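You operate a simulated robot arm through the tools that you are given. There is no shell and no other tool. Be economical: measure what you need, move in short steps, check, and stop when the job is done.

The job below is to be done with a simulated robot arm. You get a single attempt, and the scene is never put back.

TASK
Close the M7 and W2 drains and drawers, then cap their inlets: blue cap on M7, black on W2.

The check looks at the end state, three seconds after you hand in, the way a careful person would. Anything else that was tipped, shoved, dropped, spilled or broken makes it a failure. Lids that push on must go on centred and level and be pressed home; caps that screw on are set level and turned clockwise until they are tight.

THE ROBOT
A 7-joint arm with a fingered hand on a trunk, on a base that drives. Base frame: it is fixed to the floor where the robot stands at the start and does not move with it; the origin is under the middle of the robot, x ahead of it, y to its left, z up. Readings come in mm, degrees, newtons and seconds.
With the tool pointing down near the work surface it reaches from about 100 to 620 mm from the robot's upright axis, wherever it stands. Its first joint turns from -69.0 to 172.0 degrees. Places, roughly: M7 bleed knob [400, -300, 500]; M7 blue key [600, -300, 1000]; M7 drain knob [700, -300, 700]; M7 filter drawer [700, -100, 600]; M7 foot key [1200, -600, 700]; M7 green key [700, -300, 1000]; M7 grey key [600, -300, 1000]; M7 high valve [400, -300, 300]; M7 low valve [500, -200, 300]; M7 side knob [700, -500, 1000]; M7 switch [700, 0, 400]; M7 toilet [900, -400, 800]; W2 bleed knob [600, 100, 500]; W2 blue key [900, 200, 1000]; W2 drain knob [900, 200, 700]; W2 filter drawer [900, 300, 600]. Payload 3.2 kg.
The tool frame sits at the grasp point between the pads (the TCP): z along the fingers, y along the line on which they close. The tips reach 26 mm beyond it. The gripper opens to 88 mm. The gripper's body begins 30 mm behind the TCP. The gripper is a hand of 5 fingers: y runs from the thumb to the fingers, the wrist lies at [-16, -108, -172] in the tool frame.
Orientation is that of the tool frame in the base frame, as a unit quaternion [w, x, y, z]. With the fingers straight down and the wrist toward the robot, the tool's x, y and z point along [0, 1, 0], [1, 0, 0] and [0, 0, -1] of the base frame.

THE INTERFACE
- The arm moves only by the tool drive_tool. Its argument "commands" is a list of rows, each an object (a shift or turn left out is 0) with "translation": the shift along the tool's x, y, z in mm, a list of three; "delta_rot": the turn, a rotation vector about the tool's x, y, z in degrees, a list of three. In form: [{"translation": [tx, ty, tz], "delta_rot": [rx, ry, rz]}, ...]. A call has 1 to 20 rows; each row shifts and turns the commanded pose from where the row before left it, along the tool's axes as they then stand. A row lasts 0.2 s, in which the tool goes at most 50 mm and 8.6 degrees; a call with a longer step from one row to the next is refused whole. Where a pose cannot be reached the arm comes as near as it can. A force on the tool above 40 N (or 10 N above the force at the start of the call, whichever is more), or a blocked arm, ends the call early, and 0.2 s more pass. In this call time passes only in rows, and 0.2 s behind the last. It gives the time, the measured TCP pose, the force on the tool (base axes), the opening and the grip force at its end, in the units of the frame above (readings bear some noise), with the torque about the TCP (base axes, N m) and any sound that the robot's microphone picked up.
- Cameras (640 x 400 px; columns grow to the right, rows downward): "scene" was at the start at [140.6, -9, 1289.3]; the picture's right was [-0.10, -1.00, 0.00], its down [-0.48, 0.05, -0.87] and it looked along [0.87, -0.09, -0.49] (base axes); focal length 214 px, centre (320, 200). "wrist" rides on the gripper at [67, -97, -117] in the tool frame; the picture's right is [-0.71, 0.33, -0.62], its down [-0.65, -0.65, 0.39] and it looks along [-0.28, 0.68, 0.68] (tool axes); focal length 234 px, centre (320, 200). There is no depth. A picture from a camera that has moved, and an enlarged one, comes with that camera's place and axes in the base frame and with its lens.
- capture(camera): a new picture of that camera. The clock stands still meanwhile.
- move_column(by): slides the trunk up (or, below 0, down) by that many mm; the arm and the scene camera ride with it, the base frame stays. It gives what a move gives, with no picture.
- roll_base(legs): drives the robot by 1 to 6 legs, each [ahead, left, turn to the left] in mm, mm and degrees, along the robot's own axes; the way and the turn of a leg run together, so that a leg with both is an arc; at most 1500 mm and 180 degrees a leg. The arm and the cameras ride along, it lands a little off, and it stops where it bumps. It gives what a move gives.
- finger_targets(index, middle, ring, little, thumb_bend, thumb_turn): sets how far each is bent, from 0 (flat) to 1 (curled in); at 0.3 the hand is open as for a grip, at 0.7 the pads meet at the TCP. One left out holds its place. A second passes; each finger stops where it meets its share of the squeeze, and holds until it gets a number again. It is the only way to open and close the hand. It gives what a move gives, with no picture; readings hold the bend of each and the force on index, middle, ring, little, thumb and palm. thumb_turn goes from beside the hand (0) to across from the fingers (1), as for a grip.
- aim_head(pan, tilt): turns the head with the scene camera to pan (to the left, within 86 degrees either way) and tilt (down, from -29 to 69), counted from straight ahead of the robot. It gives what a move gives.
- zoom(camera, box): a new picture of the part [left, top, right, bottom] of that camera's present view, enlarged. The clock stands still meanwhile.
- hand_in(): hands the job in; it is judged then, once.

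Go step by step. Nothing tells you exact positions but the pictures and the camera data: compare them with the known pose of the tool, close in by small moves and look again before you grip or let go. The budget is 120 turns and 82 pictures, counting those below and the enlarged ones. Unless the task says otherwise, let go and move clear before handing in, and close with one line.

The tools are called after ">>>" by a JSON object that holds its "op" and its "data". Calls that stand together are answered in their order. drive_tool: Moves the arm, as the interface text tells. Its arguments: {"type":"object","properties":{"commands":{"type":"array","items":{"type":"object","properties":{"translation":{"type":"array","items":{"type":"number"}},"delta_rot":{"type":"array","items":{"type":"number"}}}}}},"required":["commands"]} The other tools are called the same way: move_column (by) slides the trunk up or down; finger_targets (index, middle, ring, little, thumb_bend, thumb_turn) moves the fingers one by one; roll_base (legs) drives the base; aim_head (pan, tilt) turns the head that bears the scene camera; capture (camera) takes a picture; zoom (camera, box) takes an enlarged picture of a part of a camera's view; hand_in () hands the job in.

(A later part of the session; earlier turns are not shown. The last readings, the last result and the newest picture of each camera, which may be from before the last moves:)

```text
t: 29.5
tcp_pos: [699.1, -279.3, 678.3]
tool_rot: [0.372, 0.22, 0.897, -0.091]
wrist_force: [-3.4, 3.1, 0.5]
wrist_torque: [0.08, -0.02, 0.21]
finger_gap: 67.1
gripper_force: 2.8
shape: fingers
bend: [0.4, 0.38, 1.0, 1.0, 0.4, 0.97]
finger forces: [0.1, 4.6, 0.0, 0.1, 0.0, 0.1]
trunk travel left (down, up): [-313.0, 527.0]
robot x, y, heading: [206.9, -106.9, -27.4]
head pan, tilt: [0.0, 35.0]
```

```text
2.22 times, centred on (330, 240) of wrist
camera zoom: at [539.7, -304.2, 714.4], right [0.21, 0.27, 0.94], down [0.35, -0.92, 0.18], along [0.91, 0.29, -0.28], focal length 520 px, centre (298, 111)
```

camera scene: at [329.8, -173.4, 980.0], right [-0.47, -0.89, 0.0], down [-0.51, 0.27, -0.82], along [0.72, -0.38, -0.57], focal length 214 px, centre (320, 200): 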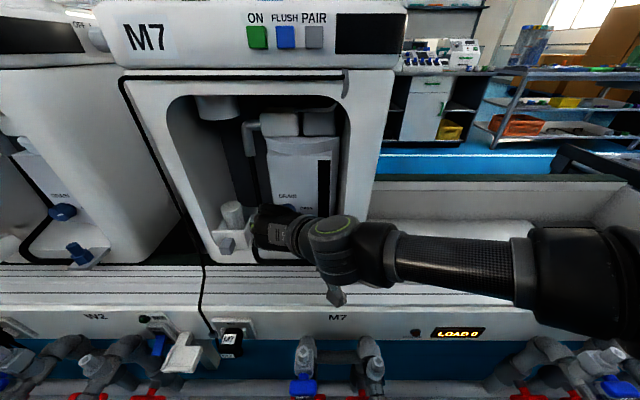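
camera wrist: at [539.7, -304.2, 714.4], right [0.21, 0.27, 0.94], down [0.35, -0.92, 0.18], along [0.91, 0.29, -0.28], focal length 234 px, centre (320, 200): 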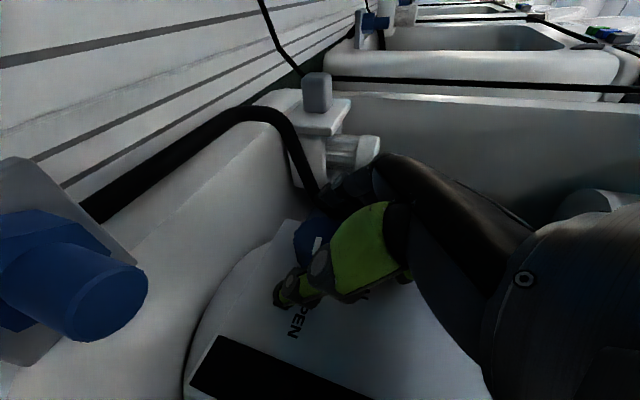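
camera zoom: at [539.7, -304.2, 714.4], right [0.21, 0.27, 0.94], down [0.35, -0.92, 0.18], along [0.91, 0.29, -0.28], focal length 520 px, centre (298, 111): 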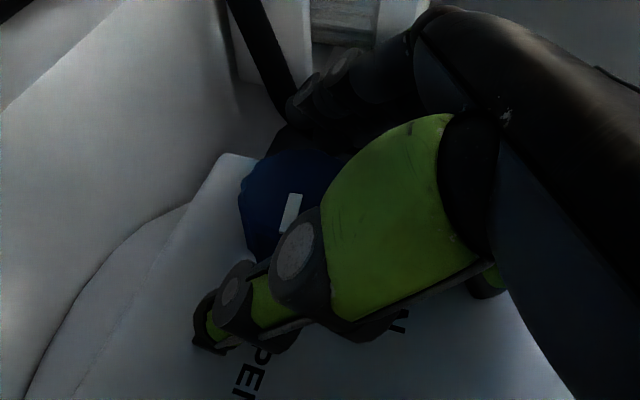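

The knob is a bit left of the TCP, so the middle finger meets its rim. I back off slightly, shift left 9 mm, and move in.

>>> {"op": "drive_tool", "data": {"commands": [{"translation": [6, 0, -6]}, {"translation": [0, 9, 0]}, {"translation": [-7, 0, 7]}, {"translation": [-7, 0, 7]}, {"translation": [-4, 0, 4]}]}}

>>> {"op": "zoom", "data": {"camera": "wrist", "box": [220, 130, 420, 330]}}

```text
t: 30.6
tcp_pos: [708.8, -268.8, 679.9]
tool_rot: [0.37, 0.215, 0.899, -0.089]
wrist_force: [-26.5, 7.4, 6.3]
wrist_torque: [-0.34, -1.03, -0.2]
finger_gap: 70.5
gripper_force: 14.3
shape: fingers
bend: [0.4, 0.4, 1.0, 1.0, 0.38, 0.95]
finger forces: [0.0, 0.0, 0.1, 21.0, 7.8, 0.0]
trunk travel left (down, up): [-313.0, 527.0]
robot x, y, heading: [204.0, -110.1, -27.9]
head pan, tilt: [0.0, 35.0]
stopped in row 5: the force on the tool passed its limit at 44 N (the readings are from after the stop); the commanded pose is now the measured one
```

```text
2.00 times, centred on (320, 230) of wrist
camera zoom: at [550.4, -298.0, 717.0], right [0.21, 0.27, 0.94], down [0.36, -0.91, 0.18], along [0.91, 0.3, -0.29], focal length 468 px, centre (320, 140)
```

zoom: 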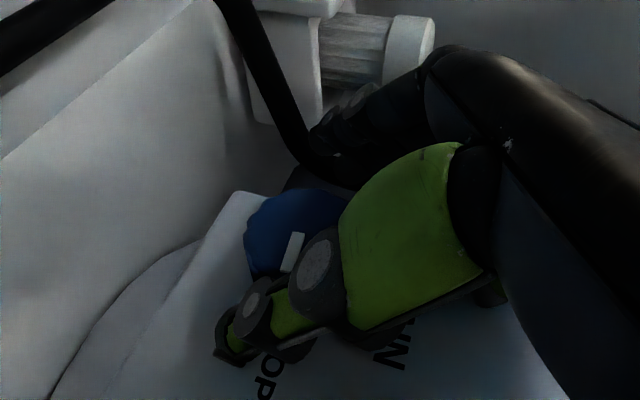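

The curled little finger knuckle hits the canister before the fingertips reach the knob. I back out, flatten the approach angle and roll the hand 30° so that the wrist sits above, clear of the inlet.

>>> {"op": "drive_tool", "data": {"commands": [{"translation": [12, 0, -12]}, {"translation": [12, 0, -12]}, {"translation": [12, 0, -12]}, {"translation": [12, 0, -12]}, {"delta_rot": [2.5, 0, -7.0]}, {"delta_rot": [2.5, 0, -7.0]}, {"delta_rot": [0, -8.3, 0]}, {"delta_rot": [0, -8.3, 0]}, {"delta_rot": [0, -8.3, 0]}, {"delta_rot": [2.5, 0, -7.0]}, {"delta_rot": [2.5, 0, -7.0]}]}}

>>> {"op": "capture", "data": {"camera": "wrist"}}

```text
t: 33.0
tcp_pos: [651.0, -248.7, 671.9]
tool_rot: [0.456, 0.007, 0.838, -0.3]
wrist_force: [-0.5, 0.2, 1.2]
wrist_torque: [-0.02, 0.03, 0.0]
finger_gap: 67.4
gripper_force: 0.1
shape: fingers
bend: [0.4, 0.4, 1.0, 1.0, 0.4, 0.97]
finger forces: [0.0, 0.1, 0.1, 0.0, 0.0, 0.0]
out of reach, approached as far as the arm can: row 9
trunk travel left (down, up): [-313.0, 527.0]
robot x, y, heading: [209.0, -108.1, -27.7]
head pan, tilt: [0.0, 35.0]
```

```text
40 pictures are left
camera wrist: at [497.4, -284.6, 718.2], right [0.04, 0.77, 0.63], down [0.49, -0.56, 0.67], along [0.87, 0.28, -0.4], focal length 234 px, centre (320, 200)
```

wrist: 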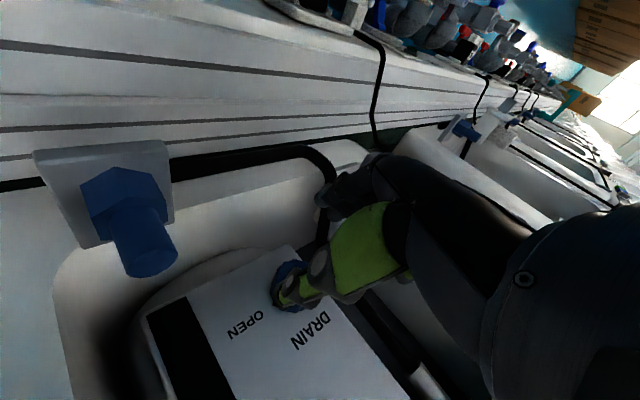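

The hand is now angled with good clearance from the inlet; the knob is centred near [720,-285,667]. I advance onto it.

>>> {"op": "drive_tool", "data": {"commands": [{"translation": [-6, -4.5, 13]}, {"translation": [-6, -4.5, 13]}, {"translation": [-4.7, 0, 9.4]}, {"translation": [-4.7, 0, 9.4]}, {"translation": [-4.7, 0, 9.4]}, {"translation": [-4.7, 0, 9.4]}]}}

>>> {"op": "zoom", "data": {"camera": "wrist", "box": [200, 150, 440, 390]}}

```text
t: 34.2
tcp_pos: [699.6, -266.8, 676.8]
tool_rot: [0.456, 0.006, 0.84, -0.294]
wrist_force: [-20.6, 11.6, 2.1]
wrist_torque: [-0.34, -0.32, -1.14]
finger_gap: 72.1
gripper_force: 11.5
shape: fingers
bend: [0.4, 0.4, 1.0, 1.0, 0.38, 0.93]
finger forces: [0.0, 0.0, 0.0, 0.1, 23.6, 0.0]
trunk travel left (down, up): [-313.0, 527.0]
robot x, y, heading: [207.6, -106.7, -27.7]
head pan, tilt: [0.0, 35.0]
stopped in row 6: the force on the tool passed its limit at 46 N (the readings are from after the stop); the commanded pose is now the measured one
```

```text
1.67 times, centred on (320, 270) of wrist
camera zoom: at [545.4, -305.7, 721.7], right [0.03, 0.77, 0.64], down [0.49, -0.57, 0.66], along [0.87, 0.3, -0.4], focal length 390 px, centre (320, 83)
```

zoom: 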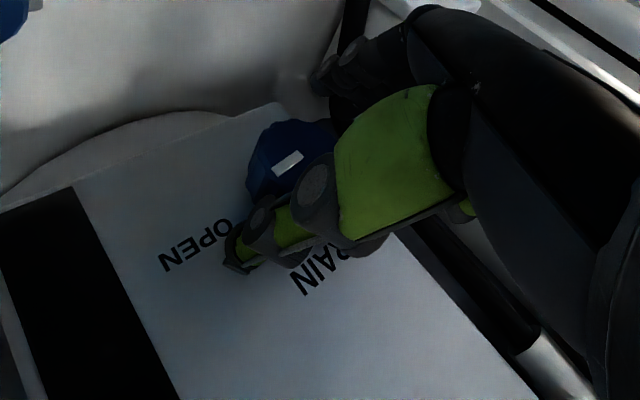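

Knob is between thumb and fingers, with the thumb tip touching the canister. I back off 5 mm and close the grip.

>>> {"op": "drive_tool", "data": {"commands": [{"translation": [2, 0, -5]}]}}

>>> {"op": "finger_targets", "data": {"index": 0.75, "middle": 0.75, "thumb_bend": 0.75}}

>>> {"op": "zoom", "data": {"camera": "wrist", "box": [200, 150, 440, 390]}}

```text
t: 34.6
tcp_pos: [697.6, -269.0, 676.2]
tool_rot: [0.456, 0.008, 0.839, -0.296]
wrist_force: [-7.2, 3.7, 0.9]
wrist_torque: [-0.08, -0.11, -0.41]
finger_gap: 70.0
gripper_force: 4.5
shape: fingers
bend: [0.4, 0.4, 1.0, 1.0, 0.39, 0.95]
finger forces: [0.0, 0.0, 0.0, 0.1, 8.3, 0.1]
trunk travel left (down, up): [-313.0, 527.0]
robot x, y, heading: [204.6, -109.7, -27.6]
head pan, tilt: [0.0, 35.0]
```

```text
t: 35.6
tcp_pos: [697.3, -272.2, 676.3]
tool_rot: [0.457, 0.007, 0.839, -0.295]
wrist_force: [-1.4, -13.6, 9.5]
wrist_torque: [-0.21, -0.05, -0.09]
finger_gap: 33.7
gripper_force: 25.2
shape: fingers
bend: [0.73, 0.63, 1.0, 1.0, 0.52, 0.95]
finger forces: [9.5, 6.9, 0.0, 0.0, 34.0, 0.1]
trunk travel left (down, up): [-313.0, 527.0]
robot x, y, heading: [203.0, -110.0, -27.8]
head pan, tilt: [0.0, 35.0]
```

```text
1.67 times, centred on (320, 270) of wrist
camera zoom: at [542.8, -309.2, 721.5], right [0.03, 0.77, 0.64], down [0.49, -0.57, 0.66], along [0.87, 0.29, -0.39], focal length 390 px, centre (320, 83)
```

zoom: 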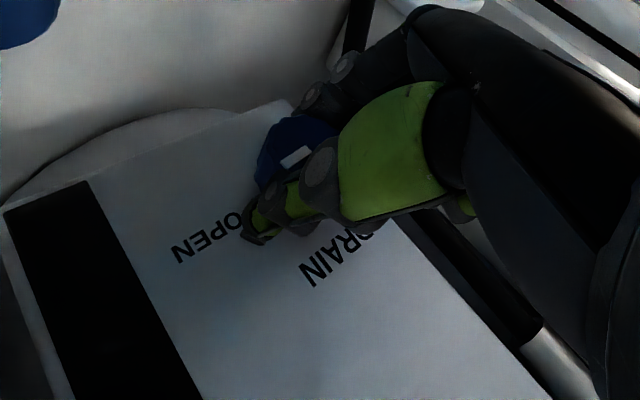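

Gripped at about 25 N. I rotate counter-clockwise (seen from the front) about the knob's axis by 45°.

>>> {"op": "drive_tool", "data": {"commands": [{"translation": [-0.3, 0.9, 0], "delta_rot": [2.95, 0.98, -6.83]}, {"translation": [-0.3, 0.9, 0], "delta_rot": [2.95, 0.98, -6.83]}, {"translation": [-0.3, 0.9, 0], "delta_rot": [2.95, 0.98, -6.83]}, {"translation": [-0.3, 0.9, 0], "delta_rot": [2.95, 0.98, -6.83]}, {"translation": [-0.3, 0.9, 0], "delta_rot": [2.95, 0.98, -6.83]}, {"translation": [-0.3, 0.9, 0], "delta_rot": [2.95, 0.98, -6.83]}]}}

>>> {"op": "zoom", "data": {"camera": "wrist", "box": [200, 150, 440, 390]}}

```text
t: 37.0
tcp_pos: [699.4, -269.3, 671.9]
tool_rot: [0.271, -0.202, 0.758, -0.558]
wrist_force: [-5.0, -22.8, -1.5]
wrist_torque: [0.2, 0.26, 0.06]
finger_gap: 33.0
gripper_force: 22.4
shape: fingers
bend: [0.73, 0.63, 1.0, 1.0, 0.55, 0.92]
finger forces: [12.6, 7.7, 0.0, 0.0, 22.6, 0.1]
trunk travel left (down, up): [-313.0, 527.0]
robot x, y, heading: [204.5, -109.6, -27.9]
head pan, tilt: [0.0, 35.0]
```

```text
1.67 times, centred on (320, 270) of wrist
camera zoom: at [574.7, -252.0, 779.7], right [0.15, 0.99, -0.04], down [0.75, -0.08, 0.66], along [0.64, -0.13, -0.75], focal length 390 px, centre (320, 83)
```

zoom: 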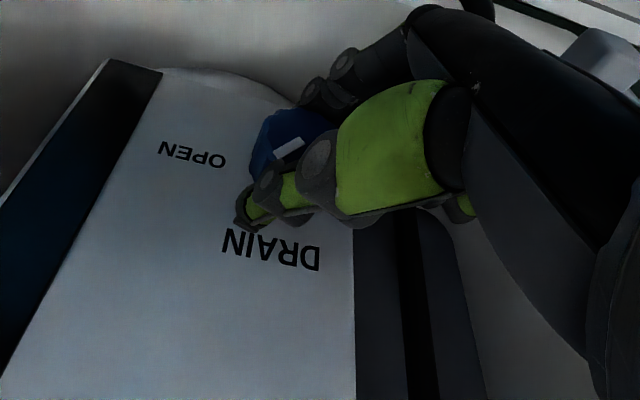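

The knob turned with the hand by 45°. I continue another 45°, relieving side force slightly.

>>> {"op": "drive_tool", "data": {"commands": [{"translation": [2.4, 0.1, 0.6], "delta_rot": [2.95, 0.98, -6.83]}, {"translation": [-0.3, 0.9, 0], "delta_rot": [2.95, 0.98, -6.83]}, {"translation": [-0.3, 0.9, 0], "delta_rot": [2.95, 0.98, -6.83]}]}}

>>> {"op": "drive_tool", "data": {"commands": [{"translation": [-0.3, 0.9, 0], "delta_rot": [2.95, 0.98, -6.83]}, {"translation": [-0.3, 0.9, 0], "delta_rot": [2.95, 0.98, -6.83]}, {"translation": [-0.3, 0.9, 0], "delta_rot": [2.95, 0.98, -6.83]}]}}

>>> {"op": "zoom", "data": {"camera": "wrist", "box": [200, 150, 440, 390]}}

```text
t: 37.9
tcp_pos: [702.0, -262.4, 687.0]
tool_rot: [0.198, -0.275, 0.701, -0.628]
wrist_force: [11.0, 12.9, -25.6]
wrist_torque: [0.7, -0.24, 0.24]
finger_gap: 32.3
gripper_force: 21.5
shape: fingers
bend: [0.4, 0.58, 1.0, 1.0, 0.67, 0.94]
finger forces: [21.1, 16.0, 0.0, 0.1, 6.6, 0.0]
trunk travel left (down, up): [-313.0, 527.0]
robot x, y, heading: [203.6, -104.5, -27.3]
head pan, tilt: [0.0, 35.0]
stopped in row 3: the force on the tool passed its limit at 44 N (the readings are from after the stop); the commanded pose is now the measured one
```

```text
t: 38.2
tcp_pos: [702.6, -262.2, 691.1]
tool_rot: [0.195, -0.277, 0.704, -0.624]
wrist_force: [12.6, 10.0, -18.6]
wrist_torque: [0.47, -0.48, 0.19]
finger_gap: 31.1
gripper_force: 16.2
shape: fingers
bend: [0.38, 0.74, 1.0, 1.0, 0.71, 0.98]
finger forces: [25.7, 1.3, 0.0, 0.0, 5.2, 0.0]
trunk travel left (down, up): [-313.0, 527.0]
robot x, y, heading: [206.2, -104.5, -27.3]
head pan, tilt: [0.0, 35.0]
stopped in row 1: the force on the tool passed its limit at 48 N (the readings are from after the stop); the commanded pose is now the measured one
```

```text
1.67 times, centred on (320, 270) of wrist
camera zoom: at [593.6, -220.5, 808.3], right [0.11, 0.95, -0.29], down [0.84, 0.07, 0.54], along [0.54, -0.3, -0.79], focal length 390 px, centre (320, 83)
```

zoom: 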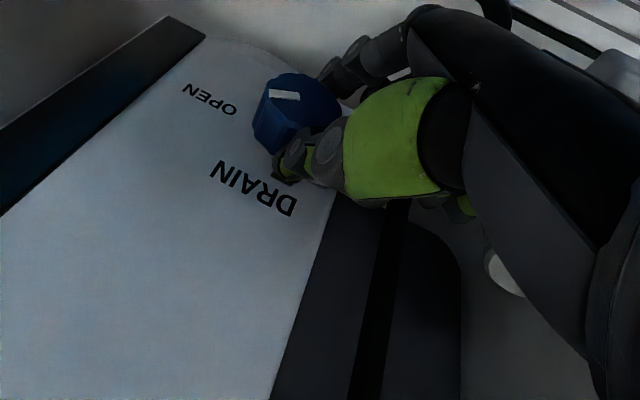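

The arm hit a limit and the grip slipped past about 45–60°. I release, retreat straight back, and look at the pointer.

>>> {"op": "finger_targets", "data": {"index": 0.3, "middle": 0.3, "thumb_bend": 0.3}}

>>> {"op": "drive_tool", "data": {"commands": [{"translation": [0, 0, -15]}, {"translation": [0, 0, -25]}, {"translation": [0, 0, -25]}]}}

>>> {"op": "zoom", "data": {"camera": "wrist", "box": [160, 100, 400, 300]}}

```text
t: 39.2
tcp_pos: [702.4, -260.3, 696.4]
tool_rot: [0.198, -0.276, 0.699, -0.63]
wrist_force: [9.1, 22.4, 7.0]
wrist_torque: [0.14, -0.62, 0.53]
finger_gap: 85.7
gripper_force: 15.7
shape: fingers
bend: [0.3, 0.72, 1.0, 1.0, 0.31, 0.95]
finger forces: [0.0, 26.1, 0.0, 0.1, 5.4, 0.1]
trunk travel left (down, up): [-313.0, 527.0]
robot x, y, heading: [203.9, -107.6, -27.3]
head pan, tilt: [0.0, 35.0]
```

```text
t: 40.0
tcp_pos: [658.2, -222.1, 707.7]
tool_rot: [0.195, -0.265, 0.709, -0.624]
wrist_force: [-0.7, 0.6, -0.3]
wrist_torque: [-0.01, 0.01, -0.02]
finger_gap: 87.6
gripper_force: 0.0
shape: fingers
bend: [0.3, 0.3, 1.0, 1.0, 0.3, 0.97]
finger forces: [0.0, 0.0, 0.1, 0.0, 0.0, 0.1]
trunk travel left (down, up): [-313.0, 527.0]
robot x, y, heading: [203.9, -105.4, -27.5]
head pan, tilt: [0.0, 35.0]
```

```text
2.00 times, centred on (280, 200) of wrist
camera zoom: at [548.6, -178.8, 825.0], right [0.13, 0.95, -0.28], down [0.83, 0.04, 0.56], along [0.54, -0.3, -0.78], focal length 468 px, centre (400, 200)
```

zoom: 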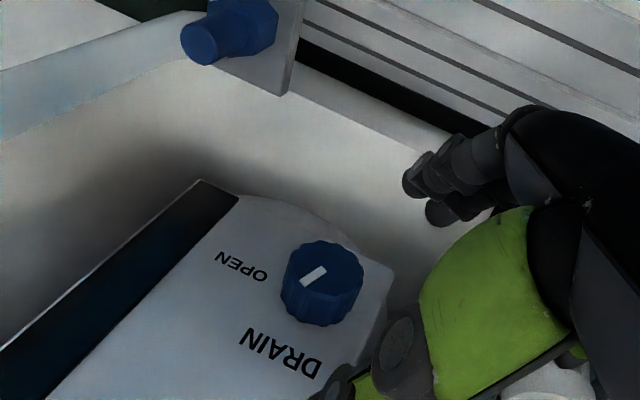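

The pointer is now about 60° up from OPEN; about 30° remain. I rotate the hand back and regrip.

>>> {"op": "drive_tool", "data": {"commands": [{"delta_rot": [-2.82, -1.14, 6.79]}, {"delta_rot": [-2.82, -1.14, 6.79]}, {"delta_rot": [-2.82, -1.14, 6.79]}, {"delta_rot": [-2.82, -1.14, 6.79]}, {"delta_rot": [-2.82, -1.14, 6.79]}, {"delta_rot": [-2.82, -1.14, 6.79]}, {"delta_rot": [-2.82, -1.14, 6.79]}, {"delta_rot": [-2.82, -1.14, 6.79]}]}}

>>> {"op": "finger_targets", "data": {"index": 0.4, "middle": 0.4, "thumb_bend": 0.4}}

```text
t: 41.8
tcp_pos: [660.0, -214.0, 701.5]
tool_rot: [0.456, -0.006, 0.836, -0.305]
wrist_force: [0.2, -0.4, 0.3]
wrist_torque: [-0.02, -0.03, -0.01]
finger_gap: 87.9
gripper_force: 0.0
shape: fingers
bend: [0.3, 0.3, 1.0, 1.0, 0.3, 0.97]
finger forces: [0.0, 0.1, 0.0, 0.0, 0.0, 0.0]
trunk travel left (down, up): [-313.0, 527.0]
robot x, y, heading: [209.3, -107.2, -27.6]
head pan, tilt: [0.0, 35.0]
```

```text
t: 42.8
tcp_pos: [659.1, -213.6, 701.2]
tool_rot: [0.456, -0.007, 0.836, -0.306]
wrist_force: [-0.1, 0.0, 0.8]
wrist_torque: [0.01, -0.04, -0.01]
finger_gap: 67.5
gripper_force: 0.1
shape: fingers
bend: [0.4, 0.4, 1.0, 1.0, 0.4, 0.97]
finger forces: [0.0, 0.1, 0.1, 0.1, 0.0, 0.0]
trunk travel left (down, up): [-313.0, 527.0]
robot x, y, heading: [205.4, -106.2, -27.3]
head pan, tilt: [0.0, 35.0]
```

>>> {"op": "drive_tool", "data": {"commands": [{"translation": [16, -9, 13]}, {"translation": [16, -9, 13]}, {"translation": [-5, -1.4, 10.6]}, {"translation": [-5, -1.4, 10.6]}, {"translation": [-5, -1.4, 10.6]}, {"translation": [-5, -1.4, 10.6]}]}}

>>> {"op": "finger_targets", "data": {"index": 0.78, "middle": 0.78, "thumb_bend": 0.78}}

>>> {"op": "zoom", "data": {"camera": "wrist", "box": [200, 150, 440, 390]}}

```text
t: 44.2
tcp_pos: [695.6, -271.0, 677.8]
tool_rot: [0.456, -0.008, 0.835, -0.307]
wrist_force: [-12.4, 8.2, 1.5]
wrist_torque: [-0.22, -0.2, -0.58]
finger_gap: 67.6
gripper_force: 6.8
shape: fingers
bend: [0.4, 0.4, 1.0, 1.0, 0.4, 0.96]
finger forces: [0.0, 0.0, 0.1, 0.1, 14.7, 0.0]
trunk travel left (down, up): [-313.0, 527.0]
robot x, y, heading: [205.6, -107.2, -27.3]
head pan, tilt: [0.0, 35.0]
```

```text
t: 45.2
tcp_pos: [698.1, -272.8, 679.2]
tool_rot: [0.456, -0.006, 0.836, -0.306]
wrist_force: [-5.2, 2.5, 4.9]
wrist_torque: [-0.14, -0.04, -0.16]
finger_gap: 34.6
gripper_force: 24.1
shape: fingers
bend: [0.58, 0.63, 1.0, 1.0, 0.54, 0.95]
finger forces: [10.1, 7.9, 0.0, 0.1, 30.7, 0.1]
trunk travel left (down, up): [-313.0, 527.0]
robot x, y, heading: [204.1, -108.7, -27.4]
head pan, tilt: [0.0, 35.0]
```

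```text
1.67 times, centred on (320, 270) of wrist
camera zoom: at [543.4, -310.5, 725.6], right [0.02, 0.79, 0.61], down [0.5, -0.54, 0.68], along [0.86, 0.29, -0.41], focal length 390 px, centre (320, 83)
```

zoom: 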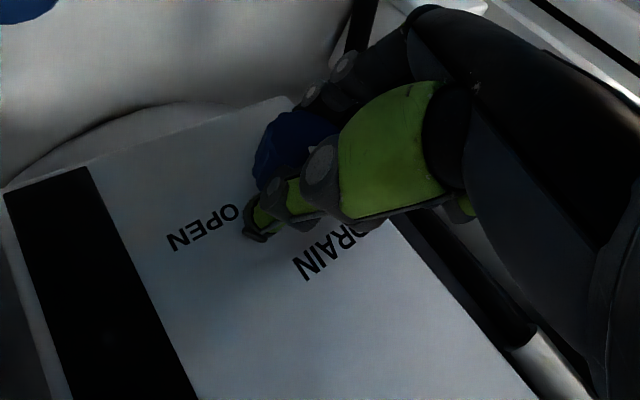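

Gripped well again; I turn 34° further.

>>> {"op": "drive_tool", "data": {"commands": [{"translation": [-0.3, 0.9, 0], "delta_rot": [2.8, 1.0, -6.8]}, {"translation": [-0.3, 0.9, 0], "delta_rot": [2.8, 1.0, -6.8]}, {"translation": [-0.3, 0.9, 0], "delta_rot": [2.8, 1.0, -6.8]}, {"translation": [-0.3, 0.9, 0], "delta_rot": [2.8, 1.0, -6.8]}, {"translation": [-0.2, 0.6, 0], "delta_rot": [1.8, 0.6, -4.2]}]}}

>>> {"op": "finger_targets", "data": {"index": 0.35, "middle": 0.35, "thumb_bend": 0.35}}

>>> {"op": "drive_tool", "data": {"commands": [{"translation": [0, 0, -15]}, {"translation": [0, 0, -25]}, {"translation": [0, 0, -25]}]}}

>>> {"op": "zoom", "data": {"camera": "wrist", "box": [160, 100, 400, 300]}}

```text
t: 46.4
tcp_pos: [700.7, -270.3, 675.2]
tool_rot: [0.318, -0.17, 0.781, -0.51]
wrist_force: [-5.6, -2.6, -8.6]
wrist_torque: [0.48, 0.09, 0.08]
finger_gap: 33.5
gripper_force: 17.7
shape: fingers
bend: [0.58, 0.64, 1.0, 1.0, 0.55, 0.91]
finger forces: [11.4, 8.7, 0.1, 0.0, 15.9, 0.0]
trunk travel left (down, up): [-313.0, 527.0]
robot x, y, heading: [205.1, -106.7, -27.5]
head pan, tilt: [0.0, 35.0]
```

```text
t: 47.4
tcp_pos: [700.0, -266.3, 677.1]
tool_rot: [0.321, -0.169, 0.78, -0.51]
wrist_force: [-17.5, 12.3, -2.7]
wrist_torque: [-0.25, -0.47, -0.41]
finger_gap: 67.8
gripper_force: 10.5
shape: fingers
bend: [0.35, 0.35, 1.0, 1.0, 0.4, 0.94]
finger forces: [0.0, 0.0, 0.0, 0.0, 20.3, 0.0]
trunk travel left (down, up): [-313.0, 527.0]
robot x, y, heading: [206.6, -109.2, -27.1]
head pan, tilt: [0.0, 35.0]
```

```text
t: 48.2
tcp_pos: [657.1, -222.8, 694.9]
tool_rot: [0.32, -0.169, 0.78, -0.51]
wrist_force: [-0.7, 1.0, 1.2]
wrist_torque: [0.0, -0.04, 0.0]
finger_gap: 77.3
gripper_force: 0.1
shape: fingers
bend: [0.35, 0.35, 1.0, 1.0, 0.35, 0.97]
finger forces: [0.0, 0.0, 0.0, 0.1, 0.0, 0.1]
trunk travel left (down, up): [-313.0, 527.0]
robot x, y, heading: [207.2, -107.9, -27.4]
head pan, tilt: [0.0, 35.0]
```

```text
2.00 times, centred on (280, 200) of wrist
camera zoom: at [522.9, -222.6, 794.0], right [0.12, 0.99, 0.1], down [0.7, -0.16, 0.7], along [0.7, -0.01, -0.71], focal length 468 px, centre (400, 200)
```

zoom: 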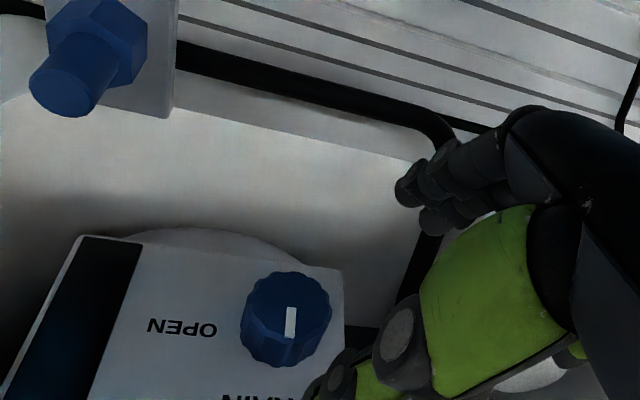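

The M7 drain pointer now points straight up (closed). Next I back away and drive left to W2.

>>> {"op": "roll_base", "data": {"legs": [[-150, 0, 0], [0, 450, 0], [90, 0, 0]]}}

>>> {"op": "capture", "data": {"camera": "scene"}}

```text
t: 52.5
tcp_pos: [812.7, 195.9, 694.2]
tool_rot: [0.318, -0.166, 0.782, -0.51]
wrist_force: [0.5, -0.3, -0.6]
wrist_torque: [0.0, -0.01, -0.01]
finger_gap: 77.0
gripper_force: 0.0
shape: fingers
bend: [0.35, 0.35, 1.0, 1.0, 0.35, 0.97]
finger forces: [0.0, 0.0, 0.0, 0.1, 0.1, 0.0]
trunk travel left (down, up): [-313.0, 527.0]
robot x, y, heading: [365.0, 311.5, -27.6]
head pan, tilt: [0.0, 35.0]
```

```text
32 pictures are left
camera scene: at [485.8, 250.3, 1007.9], right [-0.47, -0.89, 0.0], down [-0.51, 0.27, -0.82], along [0.72, -0.38, -0.57], focal length 214 px, centre (320, 200)
```

scene: 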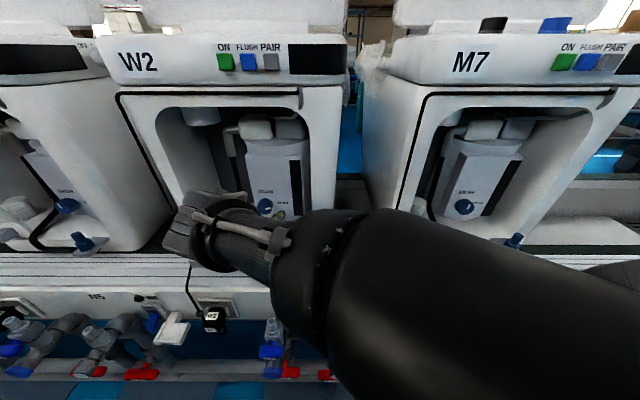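

W2's features sit about (253, 469) mm from M7's. I'll first push W2's drawer with pinched fingertips: back off, shift left to line up with its handle, and pinch the fingers.

>>> {"op": "roll_base", "data": {"legs": [[-90, 0, 0], [0, 178, 0]]}}

>>> {"op": "finger_targets", "data": {"index": 0.7, "middle": 0.7, "thumb_bend": 0.7}}

>>> {"op": "move_column", "data": {"by": -45}}

>>> {"op": "capture", "data": {"camera": "wrist"}}

>>> {"op": "capture", "data": {"camera": "scene"}}

```text
t: 54.7
tcp_pos: [817.5, 394.7, 693.6]
tool_rot: [0.32, -0.168, 0.781, -0.509]
wrist_force: [-0.4, -0.5, 1.0]
wrist_torque: [-0.03, 0.01, 0.03]
finger_gap: 77.3
gripper_force: 0.0
shape: fingers
bend: [0.35, 0.35, 1.0, 1.0, 0.35, 0.97]
finger forces: [0.0, 0.0, 0.0, 0.0, 0.0, 0.1]
trunk travel left (down, up): [-313.0, 527.0]
robot x, y, heading: [365.4, 513.4, -27.5]
head pan, tilt: [0.0, 35.0]
```

```text
t: 55.7
tcp_pos: [816.2, 393.9, 694.7]
tool_rot: [0.32, -0.168, 0.781, -0.509]
wrist_force: [-0.5, 0.4, -0.6]
wrist_torque: [0.02, 0.0, -0.01]
finger_gap: 3.7
gripper_force: 0.0
shape: fingers
bend: [0.7, 0.7, 1.0, 1.0, 0.7, 0.97]
finger forces: [0.1, 0.0, 0.1, 0.0, 0.0, 0.0]
trunk travel left (down, up): [-313.0, 527.0]
robot x, y, heading: [366.7, 509.4, -27.7]
head pan, tilt: [0.0, 35.0]
```

```text
t: 56.6
tcp_pos: [817.1, 394.9, 649.6]
tool_rot: [0.319, -0.167, 0.781, -0.51]
wrist_force: [0.3, -1.1, -0.8]
wrist_torque: [-0.01, 0.0, -0.02]
finger_gap: 3.5
gripper_force: 0.1
shape: fingers
bend: [0.7, 0.7, 1.0, 1.0, 0.7, 0.97]
finger forces: [0.0, 0.1, 0.0, 0.1, 0.0, 0.1]
trunk travel left (down, up): [-268.0, 572.0]
robot x, y, heading: [367.7, 512.4, -27.3]
head pan, tilt: [0.0, 35.0]
```

```text
31 pictures are left
camera wrist: at [683.1, 395.2, 748.8], right [0.13, 0.99, 0.1], down [0.7, -0.16, 0.7], along [0.7, -0.02, -0.71], focal length 234 px, centre (320, 200)
```

wrist: 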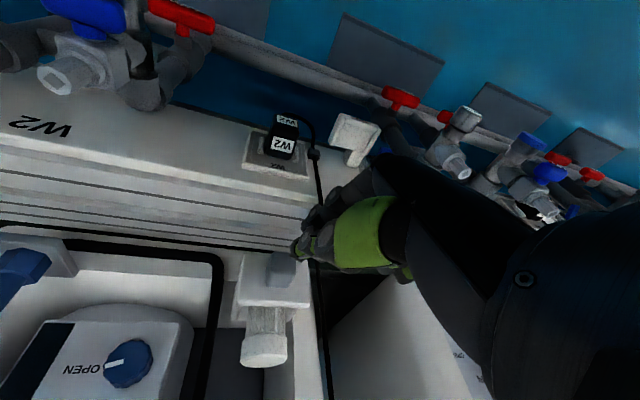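

```text
30 pictures are left
camera scene: at [489.4, 447.9, 962.9], right [-0.46, -0.89, 0.0], down [-0.51, 0.27, -0.82], along [0.73, -0.38, -0.57], focal length 214 px, centre (320, 200)
```

scene: 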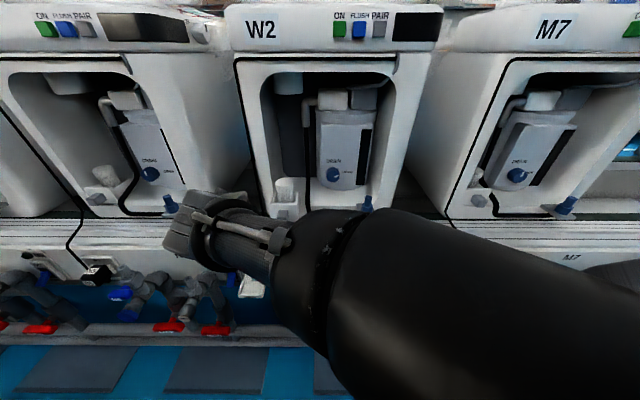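

The pinched tips are in line with W2's drawer handle, about 60 mm short. I drive the base forward 50 mm, lower slightly, then push with the arm.

>>> {"op": "move_column", "data": {"by": -8}}

>>> {"op": "roll_base", "data": {"legs": [[48, -5, 0]]}}

>>> {"op": "capture", "data": {"camera": "wrist"}}

```text
t: 57.2
tcp_pos: [815.5, 395.1, 642.0]
tool_rot: [0.319, -0.167, 0.781, -0.51]
wrist_force: [0.6, 0.0, -0.3]
wrist_torque: [0.01, -0.02, 0.0]
finger_gap: 3.3
gripper_force: 0.0
shape: fingers
bend: [0.7, 0.7, 1.0, 1.0, 0.7, 0.97]
finger forces: [0.1, 0.1, 0.1, 0.1, 0.0, 0.2]
trunk travel left (down, up): [-260.0, 580.0]
robot x, y, heading: [364.0, 509.5, -27.6]
head pan, tilt: [0.0, 35.0]
```

```text
t: 58.1
tcp_pos: [856.6, 369.3, 640.8]
tool_rot: [0.32, -0.168, 0.781, -0.51]
wrist_force: [-0.2, -0.5, -0.4]
wrist_torque: [0.01, -0.02, 0.03]
finger_gap: 3.3
gripper_force: 0.1
shape: fingers
bend: [0.7, 0.7, 1.0, 1.0, 0.7, 0.97]
finger forces: [0.1, 0.1, 0.0, 0.0, 0.0, 0.0]
trunk travel left (down, up): [-260.0, 580.0]
robot x, y, heading: [405.4, 486.8, -27.7]
head pan, tilt: [0.0, 35.0]
```

```text
29 pictures are left
camera wrist: at [723.6, 368.8, 740.8], right [0.13, 0.99, 0.1], down [0.7, -0.16, 0.7], along [0.7, -0.01, -0.71], focal length 234 px, centre (320, 200)
```

wrist: 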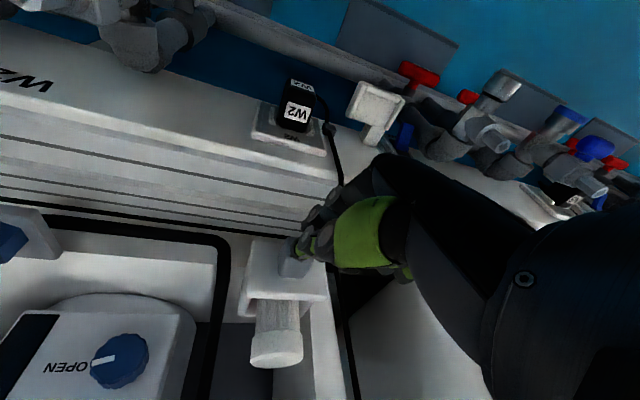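

The tips are at the handle. I push forward with the arm.

>>> {"op": "drive_tool", "data": {"commands": [{"translation": [3.4, -1.6, 1.2]}, {"translation": [-2.7, -1, 6.4]}, {"translation": [-2.7, -1, 6.4]}, {"translation": [-2.7, -1, 6.4]}, {"translation": [-2.7, -1, 6.4]}, {"translation": [-2.7, -1, 6.4]}, {"translation": [-2.7, -1, 6.4]}, {"translation": [-2.7, -1, 6.4]}, {"translation": [-2.7, -1, 6.4]}, {"translation": [-2.7, -1, 6.4]}, {"translation": [-2.7, -1, 6.4]}]}}

>>> {"op": "capture", "data": {"camera": "wrist"}}

```text
t: 60.5
tcp_pos: [915.2, 336.3, 641.3]
tool_rot: [0.32, -0.17, 0.781, -0.508]
wrist_force: [-13.8, 14.5, -2.0]
wrist_torque: [0.17, 0.2, 0.19]
finger_gap: 3.5
gripper_force: 9.9
shape: fingers
bend: [0.7, 0.71, 1.0, 1.0, 0.7, 0.97]
finger forces: [0.1, 19.4, 0.1, 0.1, 0.1, 0.0]
trunk travel left (down, up): [-260.0, 580.0]
robot x, y, heading: [408.1, 482.6, -27.4]
head pan, tilt: [0.0, 35.0]
```

```text
28 pictures are left
camera wrist: at [782.8, 336.4, 741.7], right [0.12, 0.99, 0.11], down [0.7, -0.16, 0.7], along [0.7, -0.01, -0.71], focal length 234 px, centre (320, 200)
```

wrist: 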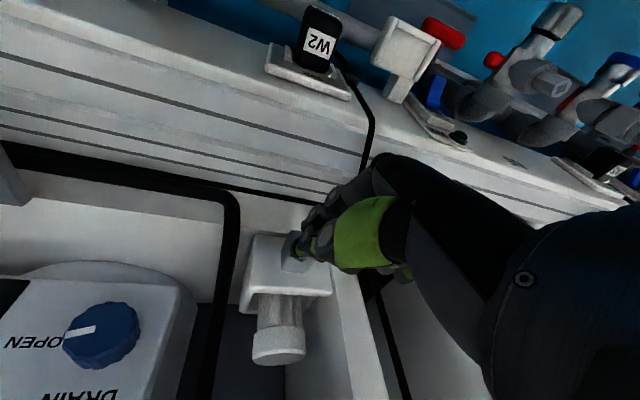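

>>> {"op": "drive_tool", "data": {"commands": [{"translation": [-1.5, -0.6, 3.6]}, {"translation": [-1.5, -0.6, 3.6]}]}}

>>> {"op": "drive_tool", "data": {"commands": [{"translation": [4, 1.5, -9]}, {"translation": [8, 3, -18]}, {"translation": [12, 4.5, -27]}]}}

>>> {"op": "capture", "data": {"camera": "wrist"}}

```text
t: 61.0
tcp_pos: [918.1, 337.9, 638.6]
tool_rot: [0.318, -0.173, 0.784, -0.504]
wrist_force: [-11.3, 10.6, 1.0]
wrist_torque: [0.04, 0.07, 0.08]
finger_gap: 3.4
gripper_force: 8.2
shape: fingers
bend: [0.7, 0.72, 1.0, 1.0, 0.7, 0.97]
finger forces: [0.1, 15.2, 0.1, 0.0, 0.1, 0.1]
trunk travel left (down, up): [-260.0, 580.0]
robot x, y, heading: [405.5, 483.5, -27.4]
head pan, tilt: [0.0, 35.0]
stopped in row 2: the force on the tool passed its limit at 42 N (the readings are from after the stop); the commanded pose is now the measured one
```

```text
t: 61.8
tcp_pos: [867.5, 361.8, 639.1]
tool_rot: [0.318, -0.17, 0.784, -0.506]
wrist_force: [0.4, 0.7, -0.9]
wrist_torque: [-0.04, -0.03, 0.0]
finger_gap: 3.5
gripper_force: 0.0
shape: fingers
bend: [0.7, 0.7, 1.0, 1.0, 0.7, 0.97]
finger forces: [0.1, 0.0, 0.0, 0.1, 0.0, 0.1]
trunk travel left (down, up): [-260.0, 580.0]
robot x, y, heading: [407.6, 486.0, -27.5]
head pan, tilt: [0.0, 35.0]
```

```text
27 pictures are left
camera wrist: at [735.0, 359.9, 738.9], right [0.12, 0.99, 0.11], down [0.71, -0.16, 0.69], along [0.7, -0.01, -0.72], focal length 234 px, centre (320, 200)
```

wrist: 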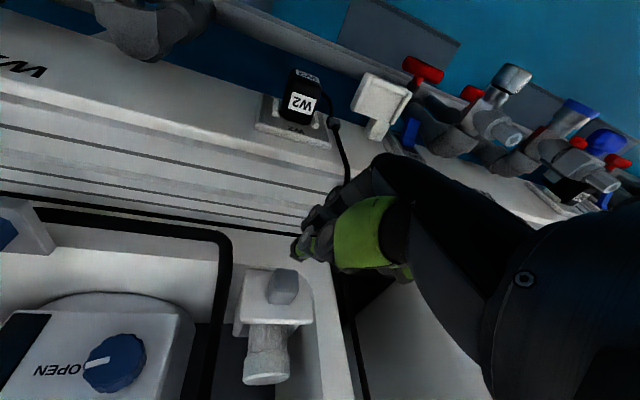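

W2's drawer is home (42 N, front flush). Now I raise, reset the hand's roll, open, and drive to put the hand in front of W2's drain knob.

>>> {"op": "move_column", "data": {"by": 37}}

>>> {"op": "drive_tool", "data": {"commands": [{"delta_rot": [-2.6, -0.95, 6.2]}, {"delta_rot": [-2.6, -0.95, 6.2]}, {"delta_rot": [-2.6, -0.95, 6.2]}, {"delta_rot": [-2.6, -0.95, 6.2]}, {"delta_rot": [-2.6, -0.95, 6.2]}]}}

>>> {"op": "finger_targets", "data": {"index": 0.4, "middle": 0.4, "thumb_bend": 0.4}}

>>> {"op": "roll_base", "data": {"legs": [[-10, 0, 0], [0, -105, 0], [100, 0, 0]]}}

>>> {"op": "capture", "data": {"camera": "wrist"}}

```text
t: 62.6
tcp_pos: [867.6, 360.5, 676.2]
tool_rot: [0.318, -0.171, 0.784, -0.506]
wrist_force: [-0.8, -0.9, 0.5]
wrist_torque: [-0.01, 0.0, 0.02]
finger_gap: 3.3
gripper_force: 0.0
shape: fingers
bend: [0.7, 0.7, 1.0, 1.0, 0.7, 0.97]
finger forces: [0.1, 0.0, 0.0, 0.0, 0.0, 0.1]
trunk travel left (down, up): [-297.0, 543.0]
robot x, y, heading: [407.5, 483.4, -27.3]
head pan, tilt: [0.0, 35.0]
```

```text
t: 63.8
tcp_pos: [868.5, 360.8, 675.2]
tool_rot: [0.452, -0.011, 0.839, -0.303]
wrist_force: [-0.2, -0.8, 0.0]
wrist_torque: [-0.01, 0.01, -0.01]
finger_gap: 3.4
gripper_force: 0.1
shape: fingers
bend: [0.7, 0.7, 1.0, 1.0, 0.7, 0.97]
finger forces: [0.0, 0.0, 0.0, 0.0, 0.0, 0.1]
trunk travel left (down, up): [-297.0, 543.0]
robot x, y, heading: [406.4, 485.9, -27.7]
head pan, tilt: [0.0, 35.0]
```

```text
t: 64.8
tcp_pos: [868.7, 360.0, 675.1]
tool_rot: [0.452, -0.011, 0.838, -0.305]
wrist_force: [-0.4, -0.4, 0.0]
wrist_torque: [0.04, -0.03, 0.02]
finger_gap: 66.5
gripper_force: 0.0
shape: fingers
bend: [0.4, 0.4, 1.0, 1.0, 0.4, 0.97]
finger forces: [0.1, 0.1, 0.0, 0.1, 0.0, 0.0]
trunk travel left (down, up): [-297.0, 543.0]
robot x, y, heading: [406.2, 486.4, -27.6]
head pan, tilt: [0.0, 35.0]
```

```text
t: 67.1
tcp_pos: [896.7, 226.3, 674.5]
tool_rot: [0.452, -0.01, 0.839, -0.303]
wrist_force: [0.5, 0.5, -0.5]
wrist_torque: [-0.02, 0.02, -0.01]
finger_gap: 66.6
gripper_force: 0.1
shape: fingers
bend: [0.4, 0.4, 1.0, 1.0, 0.4, 0.97]
finger forces: [0.0, 0.0, 0.0, 0.0, 0.0, 0.0]
trunk travel left (down, up): [-297.0, 543.0]
robot x, y, heading: [437.5, 350.7, -27.2]
head pan, tilt: [0.0, 35.0]
```

```text
26 pictures are left
camera wrist: at [744.6, 186.5, 723.8], right [0.03, 0.79, 0.61], down [0.51, -0.54, 0.67], along [0.86, 0.3, -0.42], focal length 234 px, centre (320, 200)
```

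wrist: 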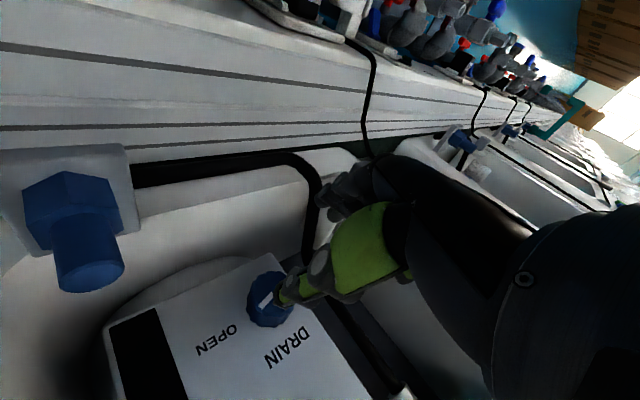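

W2's knob is at ≈[971,168,667]; grip point computed from the M7 success. I shift right and advance, then grip.

>>> {"op": "drive_tool", "data": {"commands": [{"translation": [0, -12, 5]}, {"translation": [0, -11.7, 6]}, {"translation": [-3.9, 0, 10]}, {"translation": [-3.9, 0, 10]}, {"translation": [-3.9, 0, 10]}, {"translation": [-3.9, 0, 10]}, {"translation": [-3.9, 0, 10]}]}}

>>> {"op": "zoom", "data": {"camera": "wrist", "box": [200, 150, 440, 390]}}

```text
t: 68.7
tcp_pos: [942.8, 193.4, 680.4]
tool_rot: [0.452, -0.014, 0.84, -0.299]
wrist_force: [-21.1, 11.0, 2.4]
wrist_torque: [-0.31, -0.36, -1.12]
finger_gap: 71.4
gripper_force: 12.1
shape: fingers
bend: [0.4, 0.4, 1.0, 1.0, 0.39, 0.93]
finger forces: [0.1, 0.0, 0.0, 0.0, 24.5, 0.0]
trunk travel left (down, up): [-297.0, 543.0]
robot x, y, heading: [434.3, 352.9, -27.5]
head pan, tilt: [0.0, 35.0]
stopped in row 7: the force on the tool passed its limit at 47 N (the readings are from after the stop); the commanded pose is now the measured one
```

```text
1.67 times, centred on (320, 270) of wrist
camera zoom: at [789.6, 151.4, 728.2], right [0.02, 0.79, 0.62], down [0.52, -0.54, 0.67], along [0.85, 0.31, -0.42], focal length 390 px, centre (320, 83)
```

zoom: 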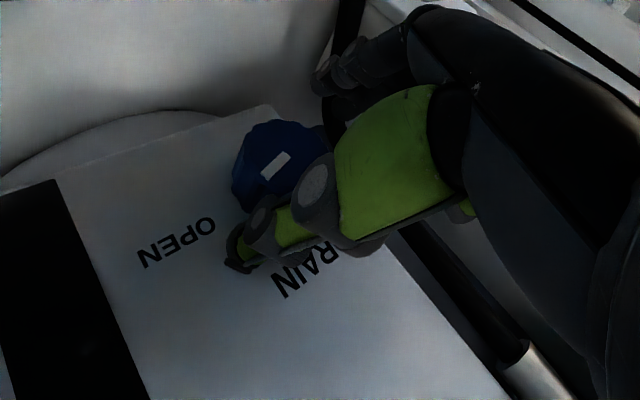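

As with M7, the thumb tip touches the face. I back off a bit, shift 8 mm toward the thumb side, and grip.

>>> {"op": "drive_tool", "data": {"commands": [{"translation": [2, 0, -7]}, {"translation": [0, -8, 2]}]}}

>>> {"op": "finger_targets", "data": {"index": 0.78, "middle": 0.78, "thumb_bend": 0.78}}

>>> {"op": "drive_tool", "data": {"commands": [{"translation": [-0.3, 0.9, 0], "delta_rot": [2.8, 1.0, -6.8]}, {"translation": [-0.3, 0.9, 0], "delta_rot": [2.8, 1.0, -6.8]}, {"translation": [-0.3, 0.9, 0], "delta_rot": [2.8, 1.0, -6.8]}, {"translation": [-0.3, 0.9, 0], "delta_rot": [2.8, 1.0, -6.8]}, {"translation": [-0.3, 0.9, 0], "delta_rot": [2.8, 1.0, -6.8]}, {"translation": [-0.3, 0.9, 0], "delta_rot": [2.8, 1.0, -6.8]}]}}

>>> {"op": "zoom", "data": {"camera": "wrist", "box": [200, 150, 440, 390]}}

```text
t: 69.3
tcp_pos: [936.6, 184.3, 682.2]
tool_rot: [0.452, -0.013, 0.839, -0.301]
wrist_force: [-12.5, 9.4, 1.1]
wrist_torque: [-0.23, -0.21, -0.52]
finger_gap: 63.8
gripper_force: 7.6
shape: fingers
bend: [0.4, 0.4, 1.0, 1.0, 0.41, 0.96]
finger forces: [0.0, 0.1, 0.0, 0.0, 15.8, 0.0]
trunk travel left (down, up): [-297.0, 543.0]
robot x, y, heading: [435.3, 353.1, -27.3]
head pan, tilt: [0.0, 35.0]
```

```text
t: 70.3
tcp_pos: [939.5, 184.4, 682.1]
tool_rot: [0.453, -0.013, 0.839, -0.3]
wrist_force: [0.3, 3.5, 3.1]
wrist_torque: [-0.11, -0.11, -0.17]
finger_gap: 34.8
gripper_force: 22.4
shape: fingers
bend: [0.58, 0.64, 1.0, 1.0, 0.56, 0.95]
finger forces: [11.4, 8.5, 0.0, 0.1, 23.8, 0.0]
trunk travel left (down, up): [-297.0, 543.0]
robot x, y, heading: [431.5, 353.8, -27.4]
head pan, tilt: [0.0, 35.0]
```

```text
t: 71.7
tcp_pos: [940.6, 187.7, 675.9]
tool_rot: [0.268, -0.224, 0.755, -0.555]
wrist_force: [-2.0, 0.1, -16.8]
wrist_torque: [0.31, 0.14, 0.03]
finger_gap: 33.2
gripper_force: 17.7
shape: fingers
bend: [0.55, 0.62, 1.0, 1.0, 0.59, 0.94]
finger forces: [15.5, 9.5, 0.0, 0.0, 10.7, 0.0]
trunk travel left (down, up): [-297.0, 543.0]
robot x, y, heading: [435.9, 353.7, -27.7]
head pan, tilt: [0.0, 35.0]
```

```text
1.67 times, centred on (320, 270) of wrist
camera zoom: at [819.1, 201.5, 787.9], right [0.11, 0.99, -0.06], down [0.77, -0.05, 0.63], along [0.63, -0.12, -0.77], focal length 390 px, centre (320, 83)
```

zoom: 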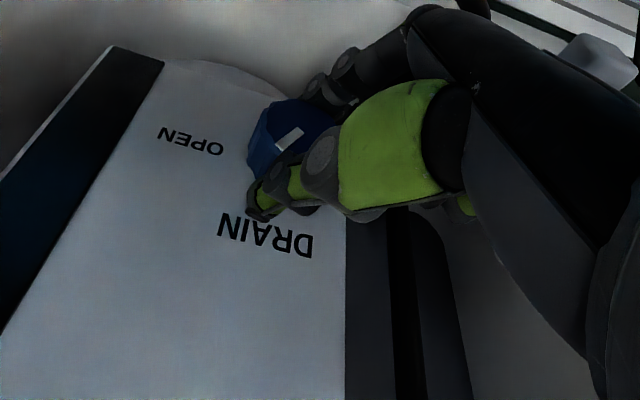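

Turned 45°. I release, back out, roll back 45°.

>>> {"op": "finger_targets", "data": {"index": 0.35, "middle": 0.35, "thumb_bend": 0.38}}

>>> {"op": "drive_tool", "data": {"commands": [{"translation": [0, 0, -15]}, {"translation": [0, 0, -25]}, {"translation": [0, 0, -15]}, {"delta_rot": [-2.8, -1.0, 6.8]}, {"delta_rot": [-2.8, -1.0, 6.8]}, {"delta_rot": [-2.8, -1.0, 6.8]}, {"delta_rot": [-2.8, -1.0, 6.8]}, {"delta_rot": [-2.8, -1.0, 6.8]}, {"delta_rot": [-2.8, -1.0, 6.8]}]}}

>>> {"op": "finger_targets", "data": {"index": 0.4, "middle": 0.4, "thumb_bend": 0.4}}

```text
t: 72.7
tcp_pos: [939.2, 189.7, 680.5]
tool_rot: [0.272, -0.223, 0.753, -0.556]
wrist_force: [-14.0, 8.5, -1.5]
wrist_torque: [-0.26, -0.45, -0.24]
finger_gap: 66.2
gripper_force: 8.6
shape: fingers
bend: [0.35, 0.35, 1.0, 1.0, 0.42, 0.95]
finger forces: [0.0, 0.0, 0.0, 0.0, 16.4, 0.0]
trunk travel left (down, up): [-297.0, 543.0]
robot x, y, heading: [436.0, 351.0, -27.4]
head pan, tilt: [0.0, 35.0]
```

```text
t: 74.7
tcp_pos: [904.1, 228.1, 691.4]
tool_rot: [0.45, -0.012, 0.841, -0.3]
wrist_force: [-0.5, -0.4, 0.0]
wrist_torque: [-0.01, -0.01, -0.05]
finger_gap: 74.0
gripper_force: 0.1
shape: fingers
bend: [0.35, 0.35, 1.0, 1.0, 0.38, 0.97]
finger forces: [0.1, 0.0, 0.1, 0.1, 0.0, 0.1]
trunk travel left (down, up): [-297.0, 543.0]
robot x, y, heading: [436.3, 348.6, -27.5]
head pan, tilt: [0.0, 35.0]
```

```text
t: 75.7
tcp_pos: [904.8, 227.1, 692.1]
tool_rot: [0.451, -0.013, 0.84, -0.301]
wrist_force: [0.9, 0.9, 0.5]
wrist_torque: [0.0, 0.01, 0.0]
finger_gap: 67.3
gripper_force: 0.1
shape: fingers
bend: [0.4, 0.4, 1.0, 1.0, 0.4, 0.97]
finger forces: [0.0, 0.0, 0.1, 0.0, 0.0, 0.1]
trunk travel left (down, up): [-297.0, 543.0]
robot x, y, heading: [436.2, 350.2, -27.4]
head pan, tilt: [0.0, 35.0]
```

>>> {"op": "drive_tool", "data": {"commands": [{"translation": [8, -11, 10]}, {"translation": [8, -10, 9]}, {"translation": [-4, 0, 8]}, {"translation": [-4, 0, 8]}, {"translation": [-4, 0, 8]}, {"translation": [-4, 0, 7]}]}}

>>> {"op": "finger_targets", "data": {"index": 0.78, "middle": 0.78, "thumb_bend": 0.78}}

>>> {"op": "drive_tool", "data": {"commands": [{"translation": [-0.3, 0.9, 0], "delta_rot": [2.8, 1.0, -6.8]}, {"translation": [-0.3, 0.9, 0], "delta_rot": [2.8, 1.0, -6.8]}, {"translation": [-0.3, 0.9, 0], "delta_rot": [2.8, 1.0, -6.8]}, {"translation": [-0.3, 0.9, 0], "delta_rot": [2.8, 1.0, -6.8]}, {"translation": [-0.3, 0.9, 0], "delta_rot": [2.8, 1.0, -6.8]}, {"translation": [-0.3, 0.9, 0], "delta_rot": [2.8, 1.0, -6.8]}]}}

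>>> {"op": "finger_targets", "data": {"index": 0.35, "middle": 0.35, "thumb_bend": 0.38}}

>>> {"op": "drive_tool", "data": {"commands": [{"translation": [0, 0, -15]}, {"translation": [0, 0, -25]}, {"translation": [0, 0, -25]}]}}

>>> {"op": "zoom", "data": {"camera": "wrist", "box": [160, 100, 400, 300]}}

```text
t: 77.1
tcp_pos: [936.4, 185.2, 682.3]
tool_rot: [0.451, -0.014, 0.84, -0.301]
wrist_force: [-6.6, 3.3, 1.4]
wrist_torque: [-0.09, -0.12, -0.31]
finger_gap: 67.4
gripper_force: 4.3
shape: fingers
bend: [0.4, 0.4, 1.0, 1.0, 0.4, 0.96]
finger forces: [0.0, 0.0, 0.0, 0.1, 7.4, 0.1]
trunk travel left (down, up): [-297.0, 543.0]
robot x, y, heading: [436.5, 350.2, -27.2]
head pan, tilt: [0.0, 35.0]
```

```text
t: 78.1
tcp_pos: [936.8, 184.6, 683.1]
tool_rot: [0.452, -0.013, 0.839, -0.301]
wrist_force: [5.1, 1.6, 2.9]
wrist_torque: [0.01, -0.03, 0.08]
finger_gap: 33.7
gripper_force: 18.2
shape: fingers
bend: [0.59, 0.73, 1.0, 1.0, 0.55, 0.96]
finger forces: [10.3, 9.2, 0.0, 0.0, 17.3, 0.1]
trunk travel left (down, up): [-297.0, 543.0]
robot x, y, heading: [438.7, 351.4, -27.5]
head pan, tilt: [0.0, 35.0]
```

```text
t: 79.5
tcp_pos: [941.2, 191.3, 676.9]
tool_rot: [0.271, -0.226, 0.754, -0.554]
wrist_force: [7.6, 6.2, -13.9]
wrist_torque: [0.42, -0.04, 0.2]
finger_gap: 33.1
gripper_force: 17.0
shape: fingers
bend: [0.56, 0.73, 1.0, 1.0, 0.59, 0.94]
finger forces: [14.7, 10.5, 0.0, 0.0, 8.1, 0.1]
trunk travel left (down, up): [-297.0, 543.0]
robot x, y, heading: [433.6, 351.2, -27.1]
head pan, tilt: [0.0, 35.0]
```

```text
t: 80.5
tcp_pos: [938.3, 190.1, 679.4]
tool_rot: [0.271, -0.223, 0.753, -0.557]
wrist_force: [-4.2, 1.2, -0.7]
wrist_torque: [-0.09, -0.2, -0.08]
finger_gap: 73.5
gripper_force: 2.7
shape: fingers
bend: [0.35, 0.35, 1.0, 1.0, 0.38, 0.96]
finger forces: [0.0, 0.0, 0.0, 0.1, 5.1, 0.0]
trunk travel left (down, up): [-297.0, 543.0]
robot x, y, heading: [434.5, 353.1, -27.3]
head pan, tilt: [0.0, 35.0]
```

```text
t: 81.3
tcp_pos: [896.3, 236.8, 695.6]
tool_rot: [0.272, -0.223, 0.753, -0.556]
wrist_force: [-0.1, 0.3, 0.8]
wrist_torque: [-0.03, 0.02, 0.0]
finger_gap: 74.1
gripper_force: 0.1
shape: fingers
bend: [0.35, 0.35, 1.0, 1.0, 0.38, 0.97]
finger forces: [0.1, 0.0, 0.1, 0.0, 0.0, 0.0]
trunk travel left (down, up): [-297.0, 543.0]
robot x, y, heading: [439.3, 353.2, -27.4]
head pan, tilt: [0.0, 35.0]
```

```text
2.00 times, centred on (280, 200) of wrist
camera zoom: at [773.2, 251.3, 806.3], right [0.11, 0.99, -0.06], down [0.77, -0.05, 0.64], along [0.63, -0.11, -0.77], focal length 468 px, centre (400, 200)
```

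zoom: 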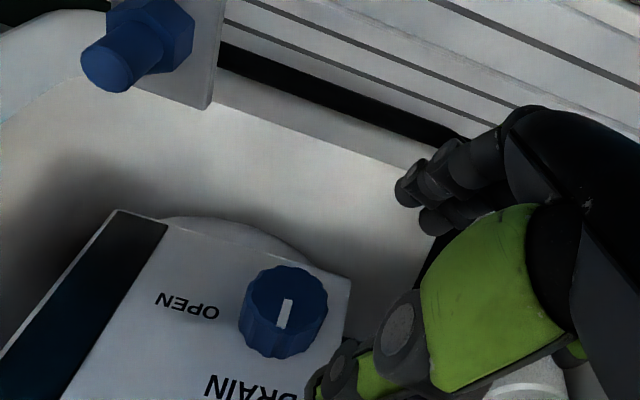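

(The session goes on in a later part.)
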